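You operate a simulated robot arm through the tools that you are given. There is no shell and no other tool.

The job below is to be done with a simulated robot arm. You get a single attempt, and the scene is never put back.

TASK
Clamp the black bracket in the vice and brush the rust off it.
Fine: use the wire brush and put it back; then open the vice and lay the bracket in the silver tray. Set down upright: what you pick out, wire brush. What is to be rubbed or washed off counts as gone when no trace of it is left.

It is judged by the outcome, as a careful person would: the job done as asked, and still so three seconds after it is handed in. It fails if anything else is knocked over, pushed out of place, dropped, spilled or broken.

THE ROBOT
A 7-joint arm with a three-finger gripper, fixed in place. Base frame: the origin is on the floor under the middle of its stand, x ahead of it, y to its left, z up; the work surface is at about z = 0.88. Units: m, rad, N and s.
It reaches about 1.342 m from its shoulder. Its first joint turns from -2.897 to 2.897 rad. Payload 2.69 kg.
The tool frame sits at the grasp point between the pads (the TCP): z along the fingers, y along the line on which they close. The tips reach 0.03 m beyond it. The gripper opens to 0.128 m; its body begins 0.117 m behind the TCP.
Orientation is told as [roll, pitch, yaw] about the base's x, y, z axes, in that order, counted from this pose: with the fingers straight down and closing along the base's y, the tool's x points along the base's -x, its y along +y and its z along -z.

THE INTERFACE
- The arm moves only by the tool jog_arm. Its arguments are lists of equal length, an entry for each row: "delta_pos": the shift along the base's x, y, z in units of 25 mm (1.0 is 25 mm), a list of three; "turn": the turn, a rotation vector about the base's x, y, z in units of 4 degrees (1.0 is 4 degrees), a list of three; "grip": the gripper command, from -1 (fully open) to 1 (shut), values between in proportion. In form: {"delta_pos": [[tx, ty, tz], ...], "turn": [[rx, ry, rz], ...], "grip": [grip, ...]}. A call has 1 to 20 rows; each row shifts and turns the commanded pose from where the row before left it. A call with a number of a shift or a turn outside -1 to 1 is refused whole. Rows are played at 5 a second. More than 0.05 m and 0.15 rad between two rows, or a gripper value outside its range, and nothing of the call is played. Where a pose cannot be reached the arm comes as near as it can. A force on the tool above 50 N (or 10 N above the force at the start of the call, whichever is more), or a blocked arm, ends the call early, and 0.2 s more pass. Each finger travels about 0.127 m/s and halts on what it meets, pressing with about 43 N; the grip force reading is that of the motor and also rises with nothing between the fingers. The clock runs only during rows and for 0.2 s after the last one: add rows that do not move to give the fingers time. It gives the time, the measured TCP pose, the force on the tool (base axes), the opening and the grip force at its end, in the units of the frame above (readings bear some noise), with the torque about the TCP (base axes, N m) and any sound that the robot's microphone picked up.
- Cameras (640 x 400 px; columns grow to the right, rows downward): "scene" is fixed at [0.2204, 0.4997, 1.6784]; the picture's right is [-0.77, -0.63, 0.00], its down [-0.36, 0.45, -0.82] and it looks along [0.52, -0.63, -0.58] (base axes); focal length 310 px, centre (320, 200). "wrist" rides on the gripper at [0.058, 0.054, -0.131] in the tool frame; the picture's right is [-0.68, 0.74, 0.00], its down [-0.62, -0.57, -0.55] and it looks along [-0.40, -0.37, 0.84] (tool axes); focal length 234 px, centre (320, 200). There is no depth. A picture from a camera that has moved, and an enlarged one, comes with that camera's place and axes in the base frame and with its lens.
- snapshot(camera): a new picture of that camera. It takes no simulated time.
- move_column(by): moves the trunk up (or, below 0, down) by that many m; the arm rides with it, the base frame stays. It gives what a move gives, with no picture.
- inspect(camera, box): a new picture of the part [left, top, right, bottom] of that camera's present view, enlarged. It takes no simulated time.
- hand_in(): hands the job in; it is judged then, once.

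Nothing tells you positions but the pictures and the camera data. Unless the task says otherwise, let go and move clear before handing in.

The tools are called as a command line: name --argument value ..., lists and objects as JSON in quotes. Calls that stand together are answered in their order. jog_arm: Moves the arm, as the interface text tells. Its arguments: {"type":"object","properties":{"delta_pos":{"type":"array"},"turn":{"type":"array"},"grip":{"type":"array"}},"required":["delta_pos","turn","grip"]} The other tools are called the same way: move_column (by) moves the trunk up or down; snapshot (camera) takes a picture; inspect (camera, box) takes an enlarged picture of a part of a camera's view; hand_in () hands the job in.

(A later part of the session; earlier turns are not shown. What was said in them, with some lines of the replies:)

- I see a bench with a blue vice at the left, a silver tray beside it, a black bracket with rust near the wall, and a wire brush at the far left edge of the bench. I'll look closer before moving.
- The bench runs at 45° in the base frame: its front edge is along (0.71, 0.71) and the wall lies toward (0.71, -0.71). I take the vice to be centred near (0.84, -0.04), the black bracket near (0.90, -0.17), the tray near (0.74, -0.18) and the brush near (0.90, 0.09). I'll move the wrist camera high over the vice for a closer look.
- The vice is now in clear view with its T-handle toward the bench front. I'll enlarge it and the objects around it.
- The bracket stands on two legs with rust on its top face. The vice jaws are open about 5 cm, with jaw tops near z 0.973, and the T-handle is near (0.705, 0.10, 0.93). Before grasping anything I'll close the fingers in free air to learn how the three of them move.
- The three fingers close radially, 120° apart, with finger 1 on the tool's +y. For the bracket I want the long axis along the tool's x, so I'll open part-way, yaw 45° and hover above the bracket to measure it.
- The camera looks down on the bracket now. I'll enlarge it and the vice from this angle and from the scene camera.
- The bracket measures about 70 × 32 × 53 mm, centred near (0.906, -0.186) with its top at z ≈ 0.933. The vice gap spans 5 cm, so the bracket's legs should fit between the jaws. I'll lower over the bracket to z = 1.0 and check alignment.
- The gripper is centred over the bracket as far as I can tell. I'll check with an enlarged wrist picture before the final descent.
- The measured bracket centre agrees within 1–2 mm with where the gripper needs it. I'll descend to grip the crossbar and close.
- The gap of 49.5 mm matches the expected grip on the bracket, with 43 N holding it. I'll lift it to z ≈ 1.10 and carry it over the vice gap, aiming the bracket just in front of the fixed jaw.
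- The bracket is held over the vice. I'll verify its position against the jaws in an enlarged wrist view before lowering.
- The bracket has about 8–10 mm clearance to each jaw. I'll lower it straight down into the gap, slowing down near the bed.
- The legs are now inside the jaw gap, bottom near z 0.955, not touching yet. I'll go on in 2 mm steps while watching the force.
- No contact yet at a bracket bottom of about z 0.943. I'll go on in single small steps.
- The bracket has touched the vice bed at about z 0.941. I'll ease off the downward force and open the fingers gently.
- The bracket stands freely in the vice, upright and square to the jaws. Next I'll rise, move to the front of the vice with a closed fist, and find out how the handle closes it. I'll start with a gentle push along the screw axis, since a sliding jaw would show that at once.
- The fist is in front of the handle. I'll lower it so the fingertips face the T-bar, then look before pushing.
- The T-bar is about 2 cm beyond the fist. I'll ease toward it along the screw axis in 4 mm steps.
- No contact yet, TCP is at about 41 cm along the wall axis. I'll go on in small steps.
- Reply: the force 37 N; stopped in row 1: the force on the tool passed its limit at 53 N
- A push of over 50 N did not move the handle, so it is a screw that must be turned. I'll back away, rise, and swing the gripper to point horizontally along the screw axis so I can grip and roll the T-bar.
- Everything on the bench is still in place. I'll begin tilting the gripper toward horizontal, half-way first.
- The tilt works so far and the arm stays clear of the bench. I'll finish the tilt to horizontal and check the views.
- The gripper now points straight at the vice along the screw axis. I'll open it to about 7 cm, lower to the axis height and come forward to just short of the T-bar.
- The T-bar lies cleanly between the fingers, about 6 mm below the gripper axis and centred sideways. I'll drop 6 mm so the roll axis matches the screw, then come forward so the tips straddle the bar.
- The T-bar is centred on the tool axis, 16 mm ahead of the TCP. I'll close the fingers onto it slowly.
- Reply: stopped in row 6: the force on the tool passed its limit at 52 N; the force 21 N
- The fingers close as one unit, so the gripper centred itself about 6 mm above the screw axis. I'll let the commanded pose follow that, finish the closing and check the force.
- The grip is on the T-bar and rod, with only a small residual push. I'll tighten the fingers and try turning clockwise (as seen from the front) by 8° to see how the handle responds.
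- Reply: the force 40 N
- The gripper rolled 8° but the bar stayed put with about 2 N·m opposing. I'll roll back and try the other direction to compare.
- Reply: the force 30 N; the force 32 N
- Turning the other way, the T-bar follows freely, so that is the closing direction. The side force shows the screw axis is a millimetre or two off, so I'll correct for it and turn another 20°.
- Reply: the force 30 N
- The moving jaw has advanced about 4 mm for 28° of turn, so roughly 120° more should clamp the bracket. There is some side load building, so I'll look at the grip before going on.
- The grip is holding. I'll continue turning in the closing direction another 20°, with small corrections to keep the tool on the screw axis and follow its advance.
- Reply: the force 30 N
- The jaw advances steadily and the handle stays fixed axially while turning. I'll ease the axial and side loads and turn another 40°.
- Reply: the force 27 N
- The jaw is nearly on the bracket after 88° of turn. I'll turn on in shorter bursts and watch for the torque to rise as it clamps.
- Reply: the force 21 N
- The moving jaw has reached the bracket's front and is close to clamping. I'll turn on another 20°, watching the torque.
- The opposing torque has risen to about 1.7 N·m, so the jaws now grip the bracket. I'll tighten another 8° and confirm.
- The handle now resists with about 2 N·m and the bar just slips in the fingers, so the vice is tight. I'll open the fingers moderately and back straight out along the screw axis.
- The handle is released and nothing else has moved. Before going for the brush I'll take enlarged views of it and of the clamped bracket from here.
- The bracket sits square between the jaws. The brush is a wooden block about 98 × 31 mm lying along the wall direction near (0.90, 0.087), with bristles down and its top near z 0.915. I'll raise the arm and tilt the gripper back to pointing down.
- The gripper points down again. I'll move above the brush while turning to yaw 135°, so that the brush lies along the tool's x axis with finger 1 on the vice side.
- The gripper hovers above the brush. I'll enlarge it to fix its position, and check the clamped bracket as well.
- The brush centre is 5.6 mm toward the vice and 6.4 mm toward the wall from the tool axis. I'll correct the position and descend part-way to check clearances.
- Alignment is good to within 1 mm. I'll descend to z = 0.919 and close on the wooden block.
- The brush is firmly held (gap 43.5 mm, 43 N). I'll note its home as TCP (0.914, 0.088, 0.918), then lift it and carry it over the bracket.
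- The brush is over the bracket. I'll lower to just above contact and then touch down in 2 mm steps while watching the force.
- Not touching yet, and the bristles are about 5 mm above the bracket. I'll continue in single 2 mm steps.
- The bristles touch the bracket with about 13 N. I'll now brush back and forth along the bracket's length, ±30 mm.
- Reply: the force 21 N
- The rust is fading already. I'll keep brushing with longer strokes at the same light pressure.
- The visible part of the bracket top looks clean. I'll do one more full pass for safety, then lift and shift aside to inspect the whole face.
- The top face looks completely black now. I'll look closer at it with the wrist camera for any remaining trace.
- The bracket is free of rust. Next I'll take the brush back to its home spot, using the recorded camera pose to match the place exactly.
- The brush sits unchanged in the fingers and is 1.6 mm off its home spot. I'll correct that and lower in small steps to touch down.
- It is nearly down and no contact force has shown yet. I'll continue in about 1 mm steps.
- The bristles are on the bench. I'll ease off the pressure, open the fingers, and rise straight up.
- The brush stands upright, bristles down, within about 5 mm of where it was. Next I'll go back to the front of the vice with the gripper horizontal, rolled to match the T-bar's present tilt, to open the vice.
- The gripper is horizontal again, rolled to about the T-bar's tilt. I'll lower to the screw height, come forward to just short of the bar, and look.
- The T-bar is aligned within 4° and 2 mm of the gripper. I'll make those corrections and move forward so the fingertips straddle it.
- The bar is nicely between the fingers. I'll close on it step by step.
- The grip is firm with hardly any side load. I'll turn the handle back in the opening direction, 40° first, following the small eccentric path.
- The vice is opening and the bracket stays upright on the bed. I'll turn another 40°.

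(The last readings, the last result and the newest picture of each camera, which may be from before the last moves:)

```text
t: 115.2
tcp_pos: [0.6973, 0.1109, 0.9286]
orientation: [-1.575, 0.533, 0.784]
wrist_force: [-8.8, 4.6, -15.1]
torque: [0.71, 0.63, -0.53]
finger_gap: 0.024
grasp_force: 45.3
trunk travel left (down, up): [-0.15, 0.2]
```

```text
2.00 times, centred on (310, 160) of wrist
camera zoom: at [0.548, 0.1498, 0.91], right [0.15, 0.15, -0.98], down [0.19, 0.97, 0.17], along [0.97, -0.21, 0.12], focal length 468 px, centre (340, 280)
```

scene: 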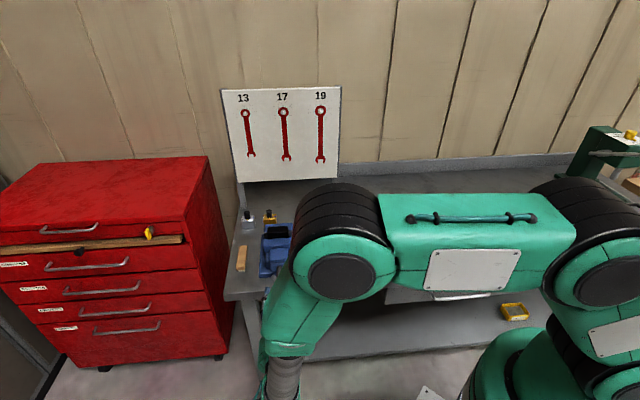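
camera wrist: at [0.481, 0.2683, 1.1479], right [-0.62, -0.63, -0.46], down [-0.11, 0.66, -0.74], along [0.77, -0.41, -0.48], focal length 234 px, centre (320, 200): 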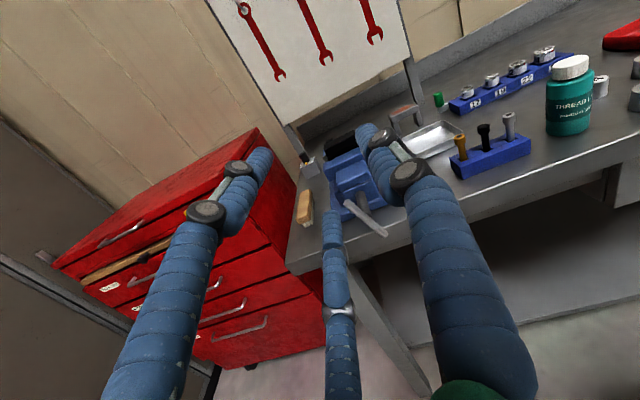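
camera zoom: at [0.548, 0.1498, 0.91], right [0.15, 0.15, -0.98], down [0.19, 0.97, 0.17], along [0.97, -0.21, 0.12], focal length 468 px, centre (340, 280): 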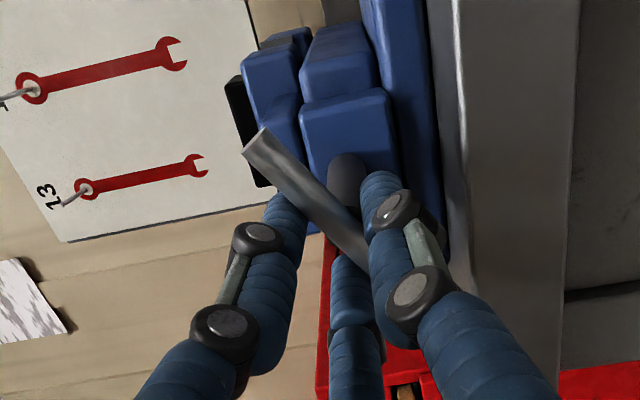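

The jaw has backed off about 11 mm. I'll turn the remaining 28° or so toward the open stop.

jog_arm --delta_pos '[[-0.0077, -0.0077, -0.02], [-0.0077, -0.0077, 0.004], [-0.0077, -0.0077, 0.004], [-0.0077, -0.0077, 0.004], [-0.0077, -0.0077, 0.004], [-0.008, -0.008, 0], [-0.008, -0.008, 0], [0, 0, 0]]' --turn '[[0.7071, -0.7071, 0], [0.7071, -0.7071, 0], [0.7071, -0.7071, 0], [0.7071, -0.7071, 0], [0.7071, -0.7071, 0], [0.7071, -0.7071, 0], [0.6, -0.6, 0], [0, 0, 0]]' --grip '[0.9, 0.9, 0.9, 0.9, 0.9, 0.9, 0.9, 0.9]'

inspect --camera "scene" --box '[250, 220, 310, 290]'

inspect --camera "wrist" --box '[180, 60, 440, 260]'

```text
t: 117.0
tcp_pos: [0.6965, 0.109, 0.9279]
orientation: [-1.574, 0.052, 0.785]
wrist_force: [2.6, 5.5, -5.5]
torque: [0.62, 0.61, 0.36]
finger_gap: 0.0237
grasp_force: 44.5
trunk travel left (down, up): [-0.15, 0.2]
```

```text
5.71 times, centred on (280, 255) of scene
camera zoom: at [0.2204, 0.4997, 1.6784], right [-0.77, -0.63, 0.0], down [-0.36, 0.45, -0.82], along [0.52, -0.63, -0.58], focal length 1771 px, centre (549, -114)
```

zoom: 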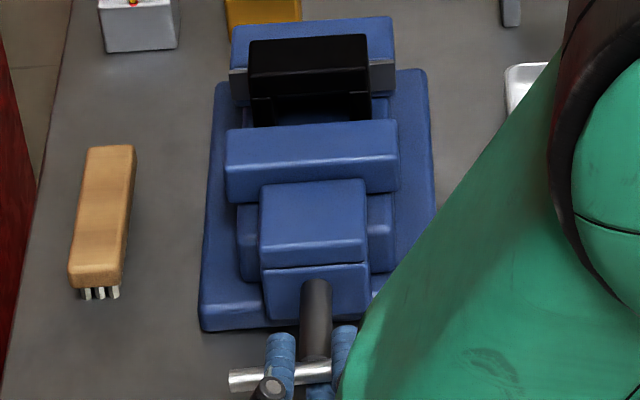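

```text
2.00 times, centred on (310, 160) of wrist
camera zoom: at [0.5586, 0.1602, 0.8763], right [0.45, 0.45, -0.77], down [0.07, 0.84, 0.53], along [0.89, -0.29, 0.35], focal length 468 px, centre (340, 280)
```

zoom: 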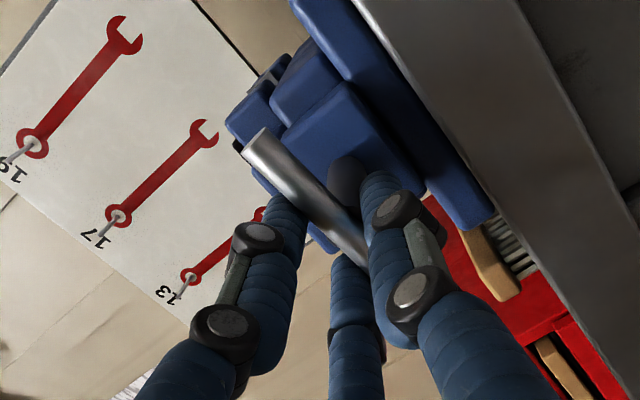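

The T-bar is back nearly horizontal and the vice is fully open, as it was at the start. I'll finish the last few degrees, release the bar, and back out.

jog_arm --delta_pos '[[0, 0, 0], [0, 0, 0], [0, 0, 0], [0, 0, 0], [-0.3, 0.3, 0], [-0.6, 0.6, 0], [-0.7, 0.7, 0], [-0.7, 0.7, 0], [-0.7, 0.7, 0], [-0.7, 0.7, 0], [0, 0, 0]]' --turn '[[0.5, -0.5, 0], [0, 0, 0], [0, 0, 0], [0, 0, 0], [0, 0, 0], [0, 0, 0], [0, 0, 0], [0, 0, 0], [0, 0, 0], [0, 0, 0], [0, 0, 0]]' --grip '[0.9, 0.4, 0.2, 0.2, 0.2, 0.2, 0.2, 0.2, 0.2, 0.2, 0.2]'

inspect --camera "scene" --box '[225, 200, 325, 310]'

snapshot --camera "wrist"

```text
t: 119.4
tcp_pos: [0.6015, 0.2006, 0.9299]
orientation: [-1.574, 0.002, 0.785]
wrist_force: [0.1, -0.2, 0.1]
torque: [0.0, 0.01, 0.01]
finger_gap: 0.0513
grasp_force: 0.1
trunk travel left (down, up): [-0.15, 0.2]
```

```text
3.64 times, centred on (275, 255) of scene
camera zoom: at [0.2204, 0.4997, 1.6784], right [-0.77, -0.63, 0.0], down [-0.36, 0.45, -0.82], along [0.52, -0.63, -0.58], focal length 1127 px, centre (484, 0)
```

zoom: 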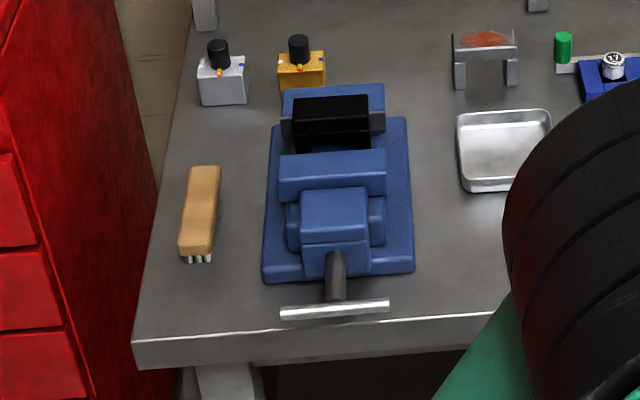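

```text
taken
camera wrist: at [0.467, 0.2534, 0.8747], right [0.48, 0.47, -0.74], down [0.05, 0.83, 0.56], along [0.88, -0.31, 0.37], focal length 234 px, centre (320, 200)
```

wrist: 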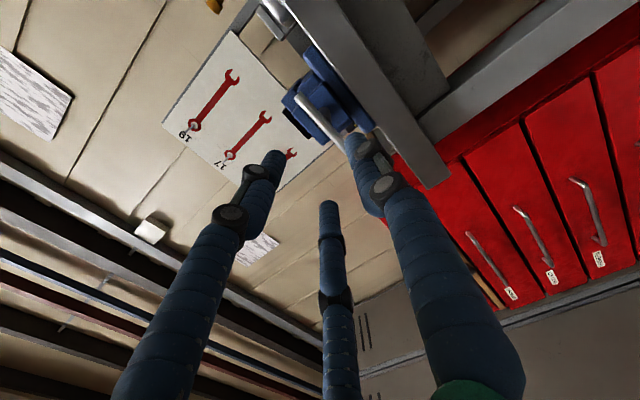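

The vice is open with the T-bar as it started. I'll raise the arm, point the gripper down again, and return above the bracket.

jog_arm --delta_pos '[[0, 0, 0.9], [0, 0, 0.9], [0, 0, 0.9], [0, 0, 0.9], [0, 0, 0.9], [0, 0, 0.9], [0, 0, 0.9], [0, 0, 0]]' --turn '[[0, 0, 0], [0, 0, 0], [0, 0, 0], [0, 0, 0], [0, 0, 0], [0, 0, 0], [0, 0, 0], [0, 0, 0]]' --grip '[-0.25, -0.25, -0.25, -0.25, -0.25, -0.25, -0.25, -0.25]'

jog_arm --delta_pos '[[0, 0, 0], [0, 0, 0], [0, 0, 0], [0, 0, 0], [0, 0, 0], [0, 0, 0], [0, 0, 0], [0, 0, 0], [0, 0, 0], [0, 0, 0], [0, 0, 0], [0, 0, 0], [0, 0, 0], [0, 0, 0], [0, 0, 0], [0, 0, 0], [0, 0, 0]]' --turn '[[0.9944, 0.9944, 0], [0.9944, 0.9944, 0], [0.9944, 0.9944, 0], [0.9944, 0.9944, 0], [0.9944, 0.9944, 0], [0.9944, 0.9944, 0], [0.9944, 0.9944, 0], [0.9944, 0.9944, 0], [0.9944, 0.9944, 0], [0.9944, 0.9944, 0], [0.9944, 0.9944, 0], [0.9944, 0.9944, 0], [0.9944, 0.9944, 0], [0.9944, 0.9944, 0], [0.9944, 0.9944, 0], [0.9944, 0.9944, 0], [0, 0, 0]]' --grip '[-0.25, -0.25, -0.25, -0.25, -0.25, -0.25, -0.25, -0.25, -0.25, -0.25, -0.25, -0.25, -0.25, -0.25, -0.25, -0.25, -0.25]'

snapshot --camera "scene"

```text
t: 121.2
tcp_pos: [0.6014, 0.2017, 1.087]
orientation: [-1.572, 0.003, 0.784]
wrist_force: [-0.1, 0.0, 0.2]
torque: [0.01, -0.02, 0.02]
finger_gap: 0.0801
grasp_force: 0.0
trunk travel left (down, up): [-0.15, 0.2]
```

```text
t: 124.8
tcp_pos: [0.6023, 0.2021, 1.087]
orientation: [0.001, 0.002, 0.791]
wrist_force: [-0.3, -0.6, 0.4]
torque: [-0.01, 0.02, 0.0]
finger_gap: 0.08
grasp_force: 0.0
trunk travel left (down, up): [-0.15, 0.2]
```

```text
taken
```

scene: 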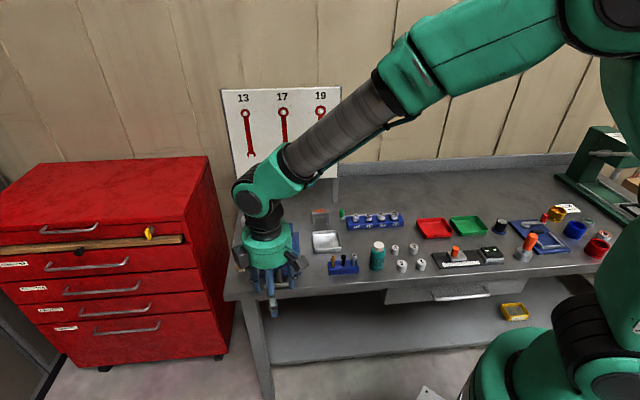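

The gripper points down at yaw 45°. I'll move above the bracket in the vice.

jog_arm --delta_pos '[[0.932, -0.934, 0], [0.932, -0.934, 0], [0.932, -0.934, 0], [0.932, -0.934, 0], [0.932, -0.934, 0], [0.932, -0.934, 0], [0.932, -0.934, 0], [0.932, -0.934, 0], [0.932, -0.934, 0], [0.932, -0.934, 0], [0, 0, 0]]' --turn '[[0, 0, -0.08], [0, 0, 0], [0, 0, 0], [0, 0, 0], [0, 0, 0], [0, 0, 0], [0, 0, 0], [0, 0, 0], [0, 0, 0], [0, 0, 0], [0, 0, 0]]' --grip '[-0.25, -0.25, -0.25, -0.25, -0.25, -0.25, -0.25, -0.25, -0.25, -0.25, -0.25]'

inspect --camera "wrist" --box '[220, 30, 440, 220]'

inspect --camera "scene" --box '[245, 190, 345, 270]'

```text
t: 127.2
tcp_pos: [0.8359, -0.0319, 1.0861]
orientation: [-0.001, 0.002, 0.783]
wrist_force: [0.7, 0.4, -0.7]
torque: [0.1, 0.02, 0.01]
finger_gap: 0.08
grasp_force: 0.1
trunk travel left (down, up): [-0.15, 0.2]
```

```text
2.11 times, centred on (330, 125) of wrist
camera zoom: at [0.7539, -0.0341, 1.2152], right [-0.04, 1.0, 0.0], down [0.84, 0.04, 0.55], along [0.55, 0.02, -0.84], focal length 493 px, centre (299, 358)
```

zoom: 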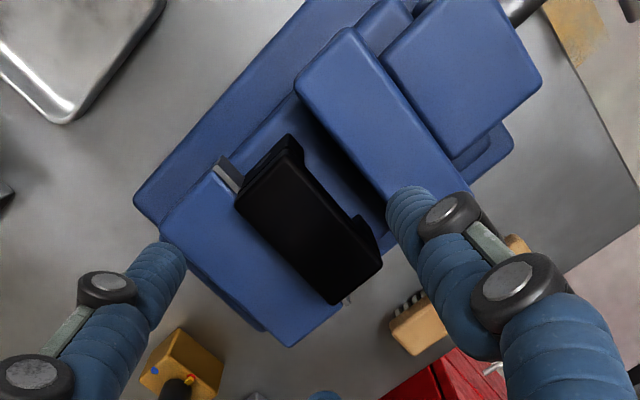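

```text
5.00 times, centred on (295, 230) of scene
camera zoom: at [0.2204, 0.4997, 1.6784], right [-0.77, -0.63, 0.0], down [-0.36, 0.45, -0.82], along [0.52, -0.63, -0.58], focal length 1549 px, centre (445, 50)
```

zoom: 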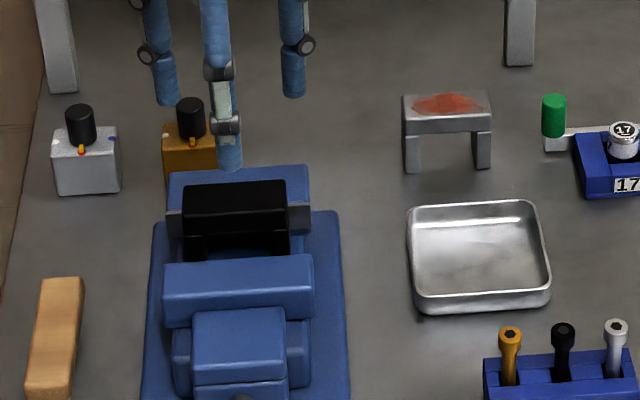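

The bracket stands clean and upright at (0.829, -0.025), with its back against the fixed jaw. I'll shift slightly, lower to the same height as before, and grip it.

jog_arm --delta_pos '[[0.147, -0.057, -0.8], [0, 0, -0.8], [0, 0, -0.8], [0, 0, -0.4], [0, 0, -0.26], [0, 0, 0]]' --turn '[[0, 0, 0], [0, 0, 0], [0, 0, 0], [0, 0, 0], [0, 0, 0], [0, 0, 0]]' --grip '[-0.25, -0.25, -0.25, -0.25, -0.25, -0.25]'

inspect --camera "wrist" --box '[220, 30, 440, 220]'

inspect --camera "scene" --box '[255, 205, 315, 265]'

```text
t: 128.6
tcp_pos: [0.8396, -0.0332, 1.0103]
orientation: [-0.001, 0.004, 0.785]
wrist_force: [-0.6, 0.2, -0.5]
torque: [0.01, 0.02, -0.05]
finger_gap: 0.08
grasp_force: 0.1
trunk travel left (down, up): [-0.15, 0.2]
```

```text
2.11 times, centred on (330, 125) of wrist
camera zoom: at [0.7587, -0.0358, 1.1396], right [-0.04, 1.0, 0.0], down [0.84, 0.04, 0.55], along [0.55, 0.02, -0.84], focal length 493 px, centre (299, 358)
```

zoom: 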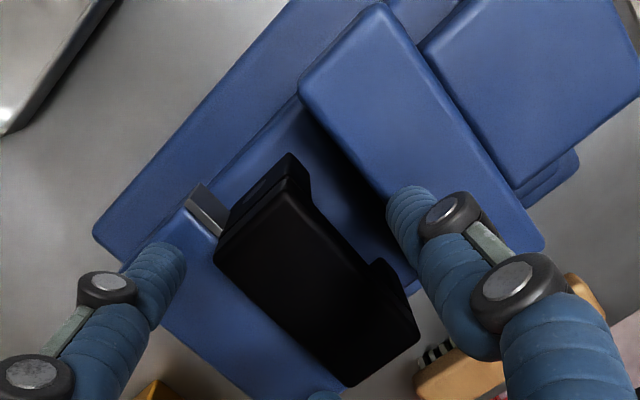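

```text
6.67 times, centred on (285, 235) of scene
camera zoom: at [0.2204, 0.4997, 1.6784], right [-0.77, -0.63, 0.0], down [-0.36, 0.45, -0.82], along [0.52, -0.63, -0.58], focal length 2066 px, centre (553, -33)
```

zoom: 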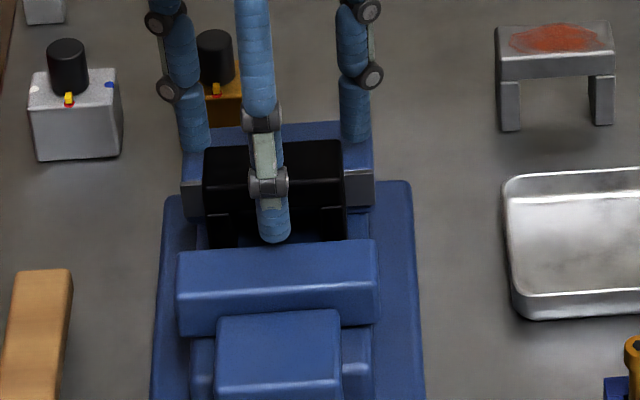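

Everything lines up, with the fingertips about 6 mm above the jaw tops. I'll close on the crossbar.

jog_arm --delta_pos '[[0, 0, 0], [0, 0, 0], [0, 0, 0], [0, 0, 0], [0, 0, 0]]' --turn '[[0, 0, 0], [0, 0, 0], [0, 0, 0], [0, 0, 0], [0, 0, 0]]' --grip '[0.0, 0.15, 0.25, 0.4, 0.5]'

inspect --camera "wrist" --box '[220, 30, 440, 220]'

```text
t: 129.8
tcp_pos: [0.8382, -0.033, 1.0106]
orientation: [0.0, 0.002, 0.782]
wrist_force: [-7.9, 7.8, 1.6]
torque: [0.39, 0.32, 0.1]
finger_gap: 0.049
grasp_force: 42.9
trunk travel left (down, up): [-0.15, 0.2]
```

```text
2.11 times, centred on (330, 125) of wrist
camera zoom: at [0.7581, -0.0351, 1.1399], right [-0.04, 1.0, 0.0], down [0.84, 0.04, 0.55], along [0.55, 0.02, -0.84], focal length 493 px, centre (299, 358)
```

zoom: 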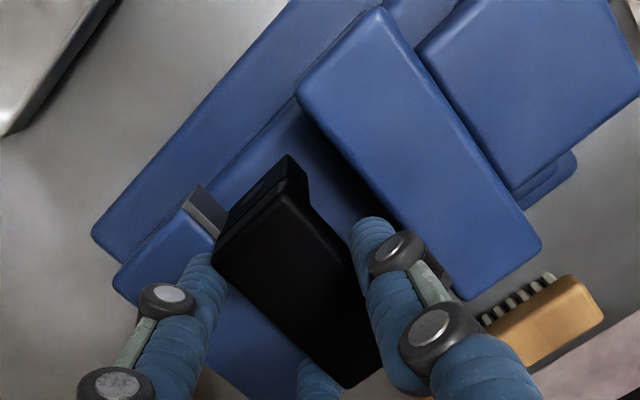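

The grip is good but the bracket is pressed lightly against the fixed jaw. I'll ease 2 mm toward the front, then lift it out.

jog_arm --delta_pos '[[-0.05, 0.05, 0], [-0.04, 0.04, 0], [0, 0, 0.3], [0, 0, 0.6], [0, 0, 1], [0, 0, 1], [0, 0, 1], [0, 0, 0.5], [0, 0, 0]]' --turn '[[0, 0, 0], [0, 0, 0], [0, 0, 0], [0, 0, 0], [0, 0, 0], [0, 0, 0], [0, 0, 0], [0, 0, 0], [0, 0, 0]]' --grip '[0.5, 0.5, 0.5, 0.5, 0.5, 0.5, 0.5, 0.5, 0.5]'

inspect --camera "scene" --box '[245, 180, 345, 270]'

snapshot --camera "wrist"

```text
t: 131.8
tcp_pos: [0.8371, -0.0309, 1.118]
orientation: [-0.002, 0.003, 0.784]
wrist_force: [0.1, 0.8, -3.2]
torque: [-0.04, -0.03, 0.0]
finger_gap: 0.0489
grasp_force: 42.8
trunk travel left (down, up): [-0.15, 0.2]
```

```text
4.44 times, centred on (295, 225) of scene
camera zoom: at [0.2204, 0.4997, 1.6784], right [-0.77, -0.63, 0.0], down [-0.36, 0.45, -0.82], along [0.52, -0.63, -0.58], focal length 1377 px, centre (431, 89)
```

zoom: 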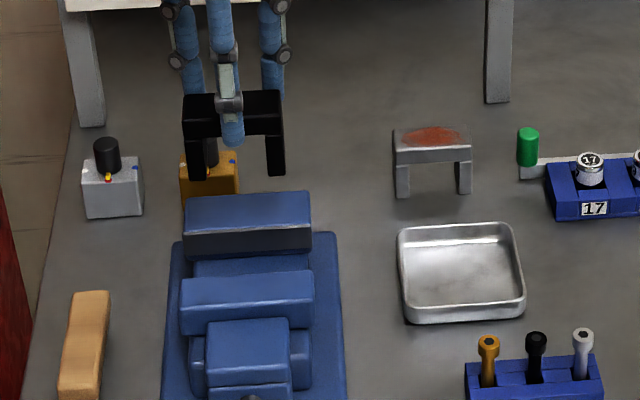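

```text
taken
camera wrist: at [0.7573, -0.0342, 1.2486], right [-0.04, 1.0, 0.0], down [0.84, 0.04, 0.55], along [0.55, 0.02, -0.84], focal length 234 px, centre (320, 200)
```

wrist: 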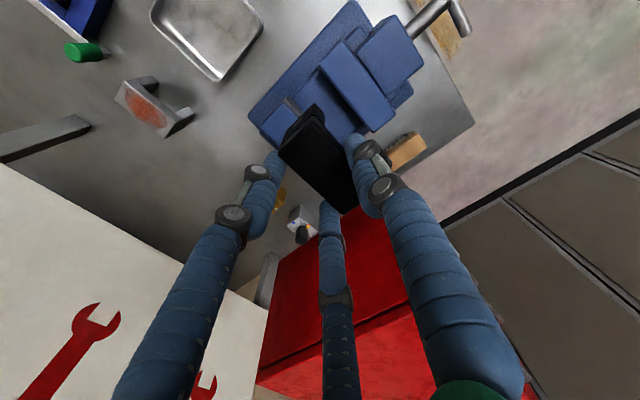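

The bracket is out of the vice and held level. I'll carry it over to the silver tray, centred near (0.74, -0.175), and check the alignment from there.

jog_arm --delta_pos '[[-0.505, -0.861, 0], [-0.505, -0.861, 0], [-0.505, -0.861, 0], [-0.505, -0.861, 0], [-0.505, -0.861, 0], [-0.505, -0.861, 0], [-0.505, -0.861, 0], [0, 0, 0], [0, 0, 0]]' --turn '[[0, 0, 0], [0, 0, 0], [0, 0, 0], [0, 0, 0], [0, 0, 0], [0, 0, 0], [0, 0, 0], [0, 0, 0], [0, 0, 0]]' --grip '[0.5, 0.5, 0.5, 0.5, 0.5, 0.5, 0.5, 0.5, 0.5]'

snapshot --camera "wrist"

inspect --camera "wrist" --box '[220, 20, 440, 220]'

inspect --camera "scene" --box '[265, 180, 385, 280]'

```text
t: 133.8
tcp_pos: [0.7479, -0.1821, 1.1184]
orientation: [-0.003, 0.004, 0.784]
wrist_force: [0.8, 0.7, -4.4]
torque: [-0.03, 0.0, -0.05]
finger_gap: 0.0488
grasp_force: 42.5
trunk travel left (down, up): [-0.15, 0.2]
```

```text
taken
camera wrist: at [0.667, -0.1841, 1.2479], right [-0.04, 1.0, 0.0], down [0.84, 0.04, 0.55], along [0.55, 0.02, -0.84], focal length 234 px, centre (320, 200)
```

wrist: 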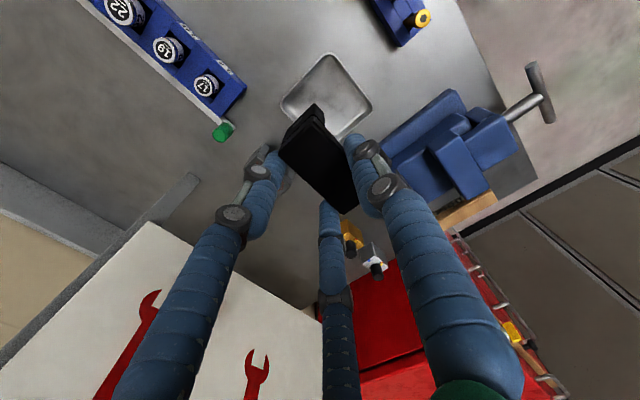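

```text
2.00 times, centred on (330, 120) of wrist
camera zoom: at [0.667, -0.1841, 1.2479], right [-0.04, 1.0, 0.0], down [0.84, 0.04, 0.55], along [0.55, 0.02, -0.84], focal length 468 px, centre (300, 360)
```

zoom: 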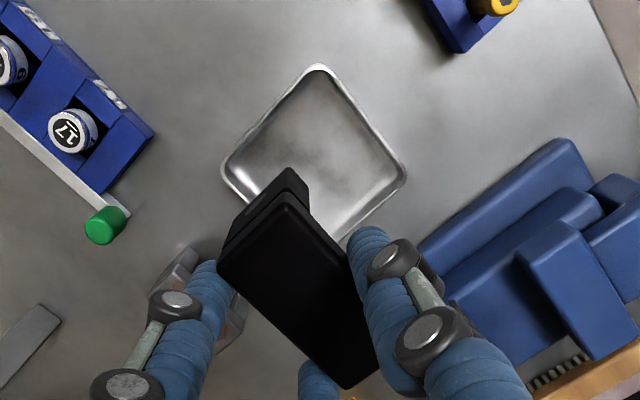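

```text
4.00 times, centred on (325, 230) of scene
camera zoom: at [0.2204, 0.4997, 1.6784], right [-0.77, -0.63, 0.0], down [-0.36, 0.45, -0.82], along [0.52, -0.63, -0.58], focal length 1240 px, centre (300, 80)
```

zoom: 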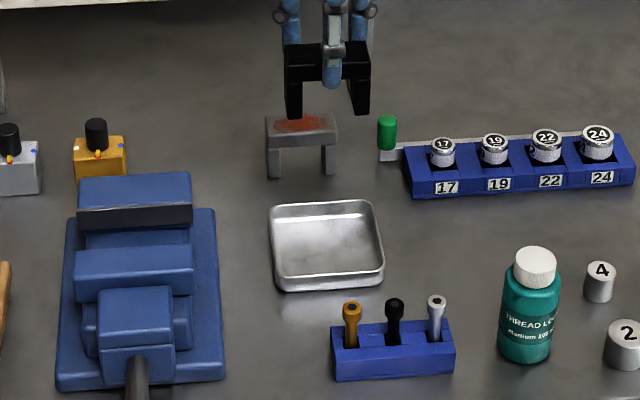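

The bracket is centred over the tray to within about 2 mm. I'll lower it most of the way, then touch down in small steps.

jog_arm --delta_pos '[[0.03, -0.0, -0.9], [0, 0, -0.9], [0, 0, -0.9], [0, 0, -0.9], [0, 0, -0.9], [0, 0, -0.9], [0, 0, -0.5], [0, 0, 0]]' --turn '[[0, 0, 0], [0, 0, 0], [0, 0, 0], [0, 0, 0], [0, 0, 0], [0, 0, 0], [0, 0, 0], [0, 0, 0]]' --grip '[0.5, 0.5, 0.5, 0.5, 0.5, 0.5, 0.5, 0.5]'

inspect --camera "wrist" --box '[200, 20, 440, 240]'

inspect --camera "scene" --box '[295, 200, 365, 270]'

```text
t: 135.6
tcp_pos: [0.7499, -0.182, 0.9707]
orientation: [-0.001, 0.004, 0.784]
wrist_force: [-0.4, -0.8, -4.9]
torque: [-0.02, 0.0, 0.03]
finger_gap: 0.0491
grasp_force: 43.9
trunk travel left (down, up): [-0.15, 0.2]
```

```text
1.82 times, centred on (320, 130) of wrist
camera zoom: at [0.6691, -0.1836, 1.1009], right [-0.04, 1.0, 0.0], down [0.84, 0.04, 0.55], along [0.55, 0.02, -0.84], focal length 426 px, centre (320, 327)
```

zoom: 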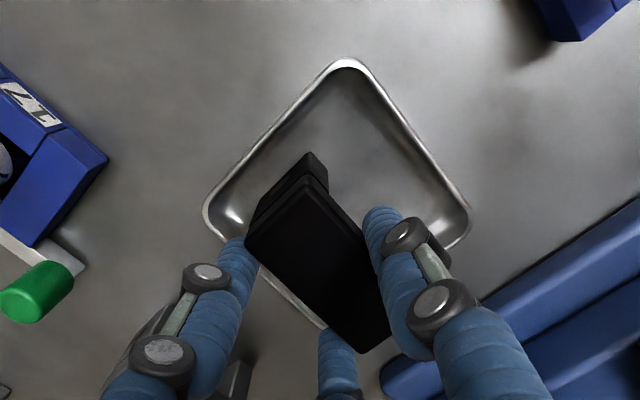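

```text
5.71 times, centred on (330, 235) of scene
camera zoom: at [0.2204, 0.4997, 1.6784], right [-0.77, -0.63, 0.0], down [-0.36, 0.45, -0.82], along [0.52, -0.63, -0.58], focal length 1771 px, centre (263, 0)
```

zoom: 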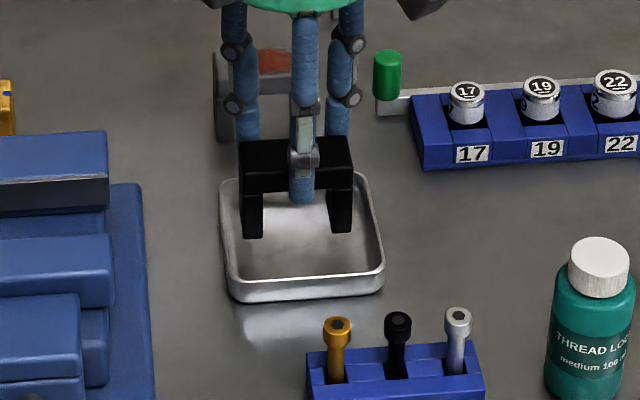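

The bracket sits a few millimetres toward the vice side of the tray. I'll shift it 4 mm the other way, lower another 8 mm, and check again.

jog_arm --delta_pos '[[-0.113, -0.113, 0], [0, 0, -0.16], [0, 0, -0.16], [0, 0, 0]]' --turn '[[0, 0, 0], [0, 0, 0], [0, 0, 0], [0, 0, 0]]' --grip '[0.5, 0.5, 0.5, 0.5]'

inspect --camera "scene" --box '[300, 210, 360, 270]'

inspect --camera "wrist" --box '[240, 20, 420, 200]'

```text
t: 136.6
tcp_pos: [0.746, -0.1856, 0.9636]
orientation: [-0.002, 0.004, 0.784]
wrist_force: [0.8, 0.3, -4.5]
torque: [-0.03, 0.01, -0.01]
finger_gap: 0.0489
grasp_force: 43.3
trunk travel left (down, up): [-0.15, 0.2]
```

```text
6.67 times, centred on (330, 240) of scene
camera zoom: at [0.2204, 0.4997, 1.6784], right [-0.77, -0.63, 0.0], down [-0.36, 0.45, -0.82], along [0.52, -0.63, -0.58], focal length 2066 px, centre (253, -67)
```

zoom: 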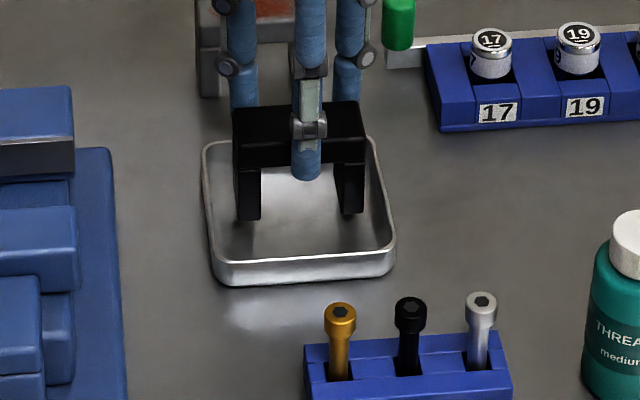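

```text
2.22 times, centred on (330, 110) of wrist
camera zoom: at [0.6667, -0.1871, 1.0933], right [-0.04, 1.0, 0.0], down [0.84, 0.04, 0.55], along [0.55, 0.02, -0.84], focal length 520 px, centre (298, 400)
```

zoom: 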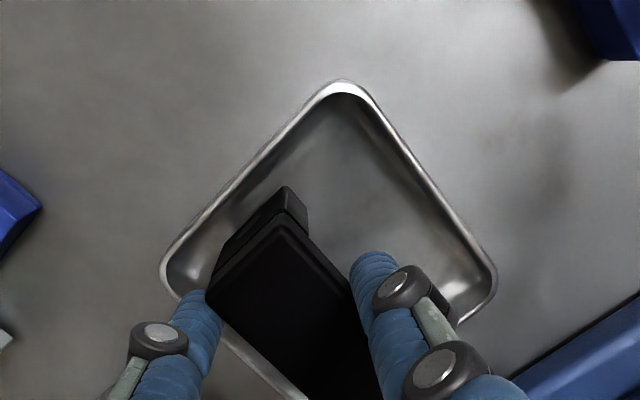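

The bracket is now centred in the tray. I'll lower it in small steps until it touches the tray floor.

jog_arm --delta_pos '[[0, 0, -0.08], [0, 0, -0.08], [0, 0, 0]]' --turn '[[0, 0, 0], [0, 0, 0], [0, 0, 0]]' --grip '[0.5, 0.5, 0.5]'

jog_arm --delta_pos '[[0, 0, -0.08], [0, 0, 0]]' --turn '[[0, 0, 0], [0, 0, 0]]' --grip '[0.5, 0.5]'

jog_arm --delta_pos '[[0, 0, -0.06], [0, 0, 0]]' --turn '[[0, 0, 0], [0, 0, 0]]' --grip '[0.5, 0.5]'

```text
t: 137.4
tcp_pos: [0.7482, -0.1845, 0.9602]
orientation: [-0.002, 0.003, 0.783]
wrist_force: [0.3, 0.9, -3.7]
torque: [-0.03, -0.03, 0.0]
finger_gap: 0.0492
grasp_force: 43.0
trunk travel left (down, up): [-0.15, 0.2]
```

```text
t: 138.0
tcp_pos: [0.7473, -0.1846, 0.9586]
orientation: [-0.001, 0.004, 0.784]
wrist_force: [-0.5, -0.3, -4.2]
torque: [-0.03, 0.02, -0.03]
finger_gap: 0.0492
grasp_force: 43.1
trunk travel left (down, up): [-0.15, 0.2]
```

```text
t: 138.6
tcp_pos: [0.7467, -0.1847, 0.9564]
orientation: [-0.001, 0.002, 0.783]
wrist_force: [-0.2, 0.4, -3.3]
torque: [-0.04, -0.02, 0.0]
finger_gap: 0.0491
grasp_force: 43.3
trunk travel left (down, up): [-0.15, 0.2]
```

No contact yet; I expect the tray floor within a few more millimetres, so I'll keep stepping down gently.

jog_arm --delta_pos '[[0, 0, -0.06], [0, 0, 0]]' --turn '[[0, 0, 0], [0, 0, 0]]' --grip '[0.5, 0.5]'

jog_arm --delta_pos '[[0, 0, -0.05], [0, 0, 0]]' --turn '[[0, 0, 0], [0, 0, 0]]' --grip '[0.5, 0.5]'

inspect --camera "scene" --box '[300, 210, 360, 270]'

```text
t: 139.2
tcp_pos: [0.7472, -0.1843, 0.9559]
orientation: [-0.002, 0.003, 0.783]
wrist_force: [-0.6, 0.7, -4.7]
torque: [-0.03, -0.03, 0.0]
finger_gap: 0.0493
grasp_force: 42.5
trunk travel left (down, up): [-0.15, 0.2]
```

```text
t: 139.8
tcp_pos: [0.7461, -0.1828, 0.9542]
orientation: [-0.001, 0.003, 0.784]
wrist_force: [0.2, 1.2, -4.7]
torque: [-0.02, -0.03, 0.01]
finger_gap: 0.0492
grasp_force: 42.6
trunk travel left (down, up): [-0.15, 0.2]
```

```text
6.67 times, centred on (330, 240) of scene
camera zoom: at [0.2204, 0.4997, 1.6784], right [-0.77, -0.63, 0.0], down [-0.36, 0.45, -0.82], along [0.52, -0.63, -0.58], focal length 2066 px, centre (253, -67)
```

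zoom: 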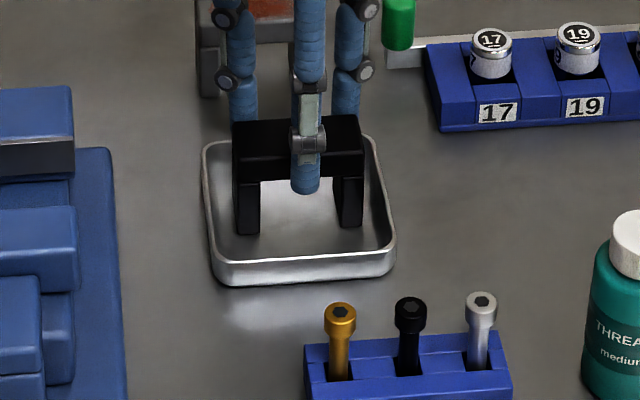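

jog_arm --delta_pos '[[0, 0, -0.05], [0, 0, 0]]' --turn '[[0, 0, 0], [0, 0, 0]]' --grip '[0.5, 0.5]'

jog_arm --delta_pos '[[0, 0, -0.05], [0, 0, 0]]' --turn '[[0, 0, 0], [0, 0, 0]]' --grip '[0.5, 0.5]'

```text
t: 140.4
tcp_pos: [0.7461, -0.1841, 0.9534]
orientation: [-0.002, 0.003, 0.783]
wrist_force: [-2.5, 1.0, 6.8]
torque: [0.04, 0.59, -0.01]
finger_gap: 0.049
grasp_force: 43.8
trunk travel left (down, up): [-0.15, 0.2]
```

```text
t: 141.0
tcp_pos: [0.7475, -0.1847, 0.9545]
orientation: [-0.002, 0.001, 0.783]
wrist_force: [-4.0, -0.7, 20.6]
torque: [-0.14, 1.01, 0.01]
finger_gap: 0.0494
grasp_force: 42.9
trunk travel left (down, up): [-0.15, 0.2]
```

The bracket is on the tray floor. I'll ease off, open the fingers slowly, and rise straight up.

jog_arm --delta_pos '[[0, 0, 0.07], [0, 0, 0], [0, 0, 0], [0, 0, 0], [0, 0, 0], [0, 0, 0], [0, 0, 0]]' --turn '[[0, 0, 0], [0, 0, 0], [0, 0, 0], [0, 0, 0], [0, 0, 0], [0, 0, 0], [0, 0, 0]]' --grip '[0.5, 0.5, 0.15, 0.0, -0.15, -0.25, -0.25]'

inspect --camera "scene" --box '[300, 210, 360, 270]'

inspect --camera "wrist" --box '[220, 20, 420, 200]'

```text
t: 142.6
tcp_pos: [0.7463, -0.1846, 0.9542]
orientation: [-0.002, 0.004, 0.784]
wrist_force: [-0.3, 0.5, 0.2]
torque: [0.0, -0.02, 0.01]
finger_gap: 0.0802
grasp_force: 0.1
trunk travel left (down, up): [-0.15, 0.2]
```

```text
6.67 times, centred on (330, 240) of scene
camera zoom: at [0.2204, 0.4997, 1.6784], right [-0.77, -0.63, 0.0], down [-0.36, 0.45, -0.82], along [0.52, -0.63, -0.58], focal length 2066 px, centre (253, -67)
```

zoom: 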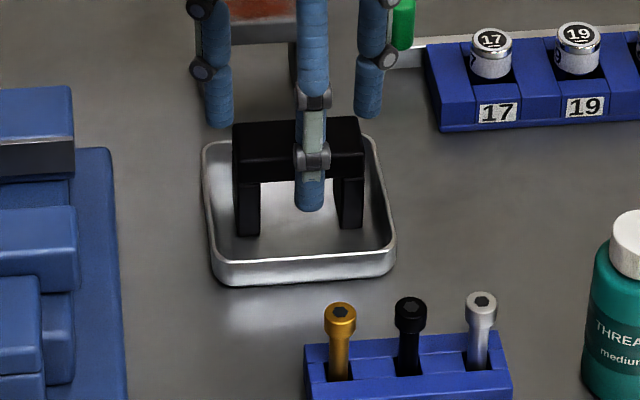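

```text
2.22 times, centred on (320, 110) of wrist
camera zoom: at [0.6662, -0.1867, 1.0835], right [-0.04, 1.0, 0.0], down [0.84, 0.04, 0.55], along [0.55, 0.02, -0.84], focal length 520 px, centre (320, 400)
```

zoom: 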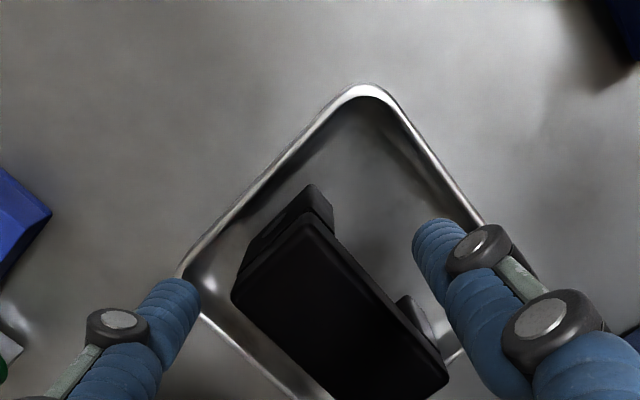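

The bracket stands upright in the tray, released. I'll rise straight up and clear, then compare the whole scene with the start.

jog_arm --delta_pos '[[0, 0, 0.4], [0, 0, 0.8], [0, 0, 1], [0, 0, 1], [0, 0, 1], [0, 0, 1], [0, 0, 1], [0, 0, 1], [0, 0, 1], [0, 0, 1], [-0.5, 0.5, 0], [-0.8, 0.8, 0], [-0.8, 0.8, 0], [-0.8, 0.8, 0], [0, 0, 0]]' --turn '[[0, 0, 0], [0, 0, 0], [0, 0, 0], [0, 0, 0], [0, 0, 0], [0, 0, 0], [0, 0, 0], [0, 0, 0], [0, 0, 0], [0, 0, 0], [0, 0, 0], [0, 0, 0], [0, 0, 0], [0, 0, 0], [0, 0, 0]]' --grip '[-0.25, -0.25, -0.25, -0.25, -0.25, -0.25, -0.25, -0.25, -0.25, -0.25, -0.25, -0.25, -0.25, -0.25, -0.25]'

snapshot --camera "scene"

inspect --camera "scene" --box '[220, 190, 380, 300]'

snapshot --camera "wrist"

```text
t: 145.8
tcp_pos: [0.6751, -0.1103, 1.1844]
orientation: [-0.001, 0.005, 0.784]
wrist_force: [-0.5, 0.3, -0.7]
torque: [-0.05, -0.03, 0.02]
finger_gap: 0.0801
grasp_force: 0.0
trunk travel left (down, up): [-0.15, 0.2]
```

```text
taken
```

scene: 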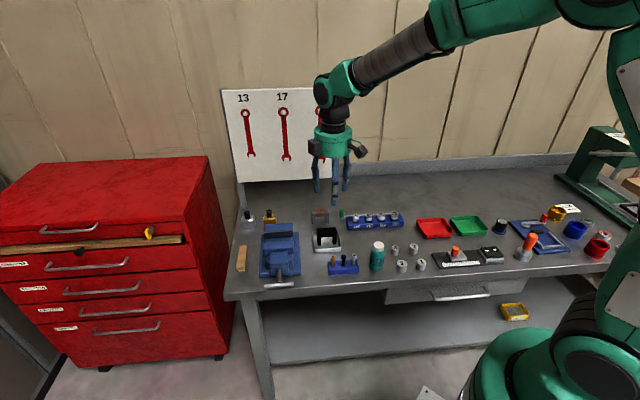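

```text
3.64 times, centred on (300, 245) of scene
camera zoom: at [0.2204, 0.4997, 1.6784], right [-0.77, -0.63, 0.0], down [-0.36, 0.45, -0.82], along [0.52, -0.63, -0.58], focal length 1127 px, centre (393, 36)
```

zoom: 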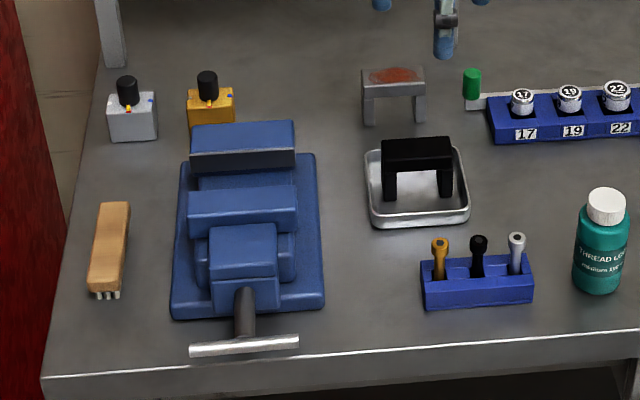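

```text
taken
camera wrist: at [0.594, -0.1136, 1.3142], right [-0.04, 1.0, 0.0], down [0.84, 0.04, 0.55], along [0.55, 0.02, -0.84], focal length 234 px, centre (320, 200)
```

wrist: 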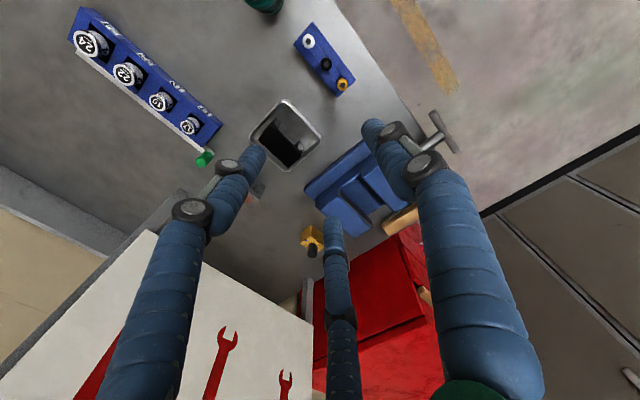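

Everything matches the start apart from the job itself. The clean bracket stands upright in the silver tray, the brush is upright within about 5 mm of its place, and the vice is open. Nothing else has moved, and the gripper is empty and clear, so I'll take one last look at the bracket.

inspect --camera "scene" --box '[308, 220, 342, 250]'

inspect --camera "wrist" --box '[235, 85, 335, 180]'

```text
13.33 times, centred on (325, 235) of scene
camera zoom: at [0.2204, 0.4997, 1.6784], right [-0.77, -0.63, 0.0], down [-0.36, 0.45, -0.82], along [0.52, -0.63, -0.58], focal length 4132 px, centre (253, -267)
```

zoom: 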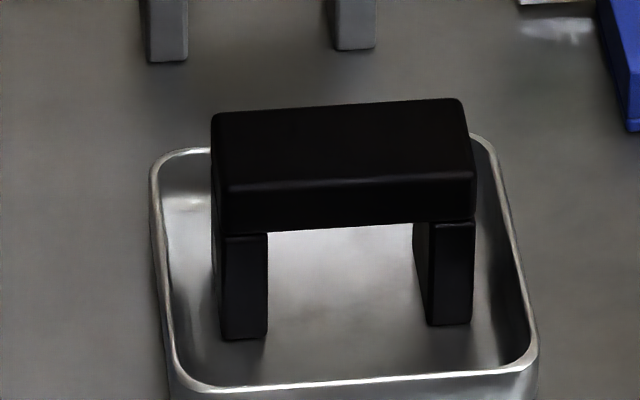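

```text
4.21 times, centred on (285, 132) of wrist
camera zoom: at [0.594, -0.1136, 1.3142], right [-0.04, 1.0, 0.0], down [0.84, 0.04, 0.55], along [0.55, 0.02, -0.84], focal length 986 px, centre (467, 484)
```

zoom: 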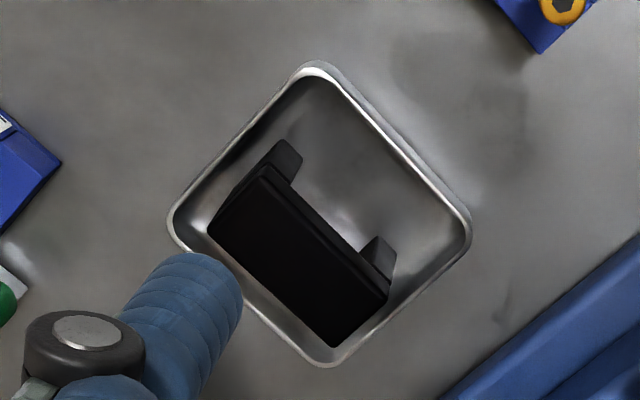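

The bracket has no rust left and stands with both legs on the tray floor. The job is complete, so I'm handing it in.

hand_in

```text
The job is handed in.
```

The black bracket has been brushed clean and stands upright in the silver tray. I clamped it in the vice and brushed until no rust showed in either camera view.

- **Wire brush:** it is back in its place, bristles down, about 5 mm closer to the vice than where it started.
- **Vice:** it is open again, with the handle back where it was.
- **Rest of the bench:** nothing else was moved or knocked over, as far as the pictures show. The gripper is empty and clear.

While finding out how the vice closes, I pushed its handle with just over 50 N. Nothing moved, so I turned the handle instead.
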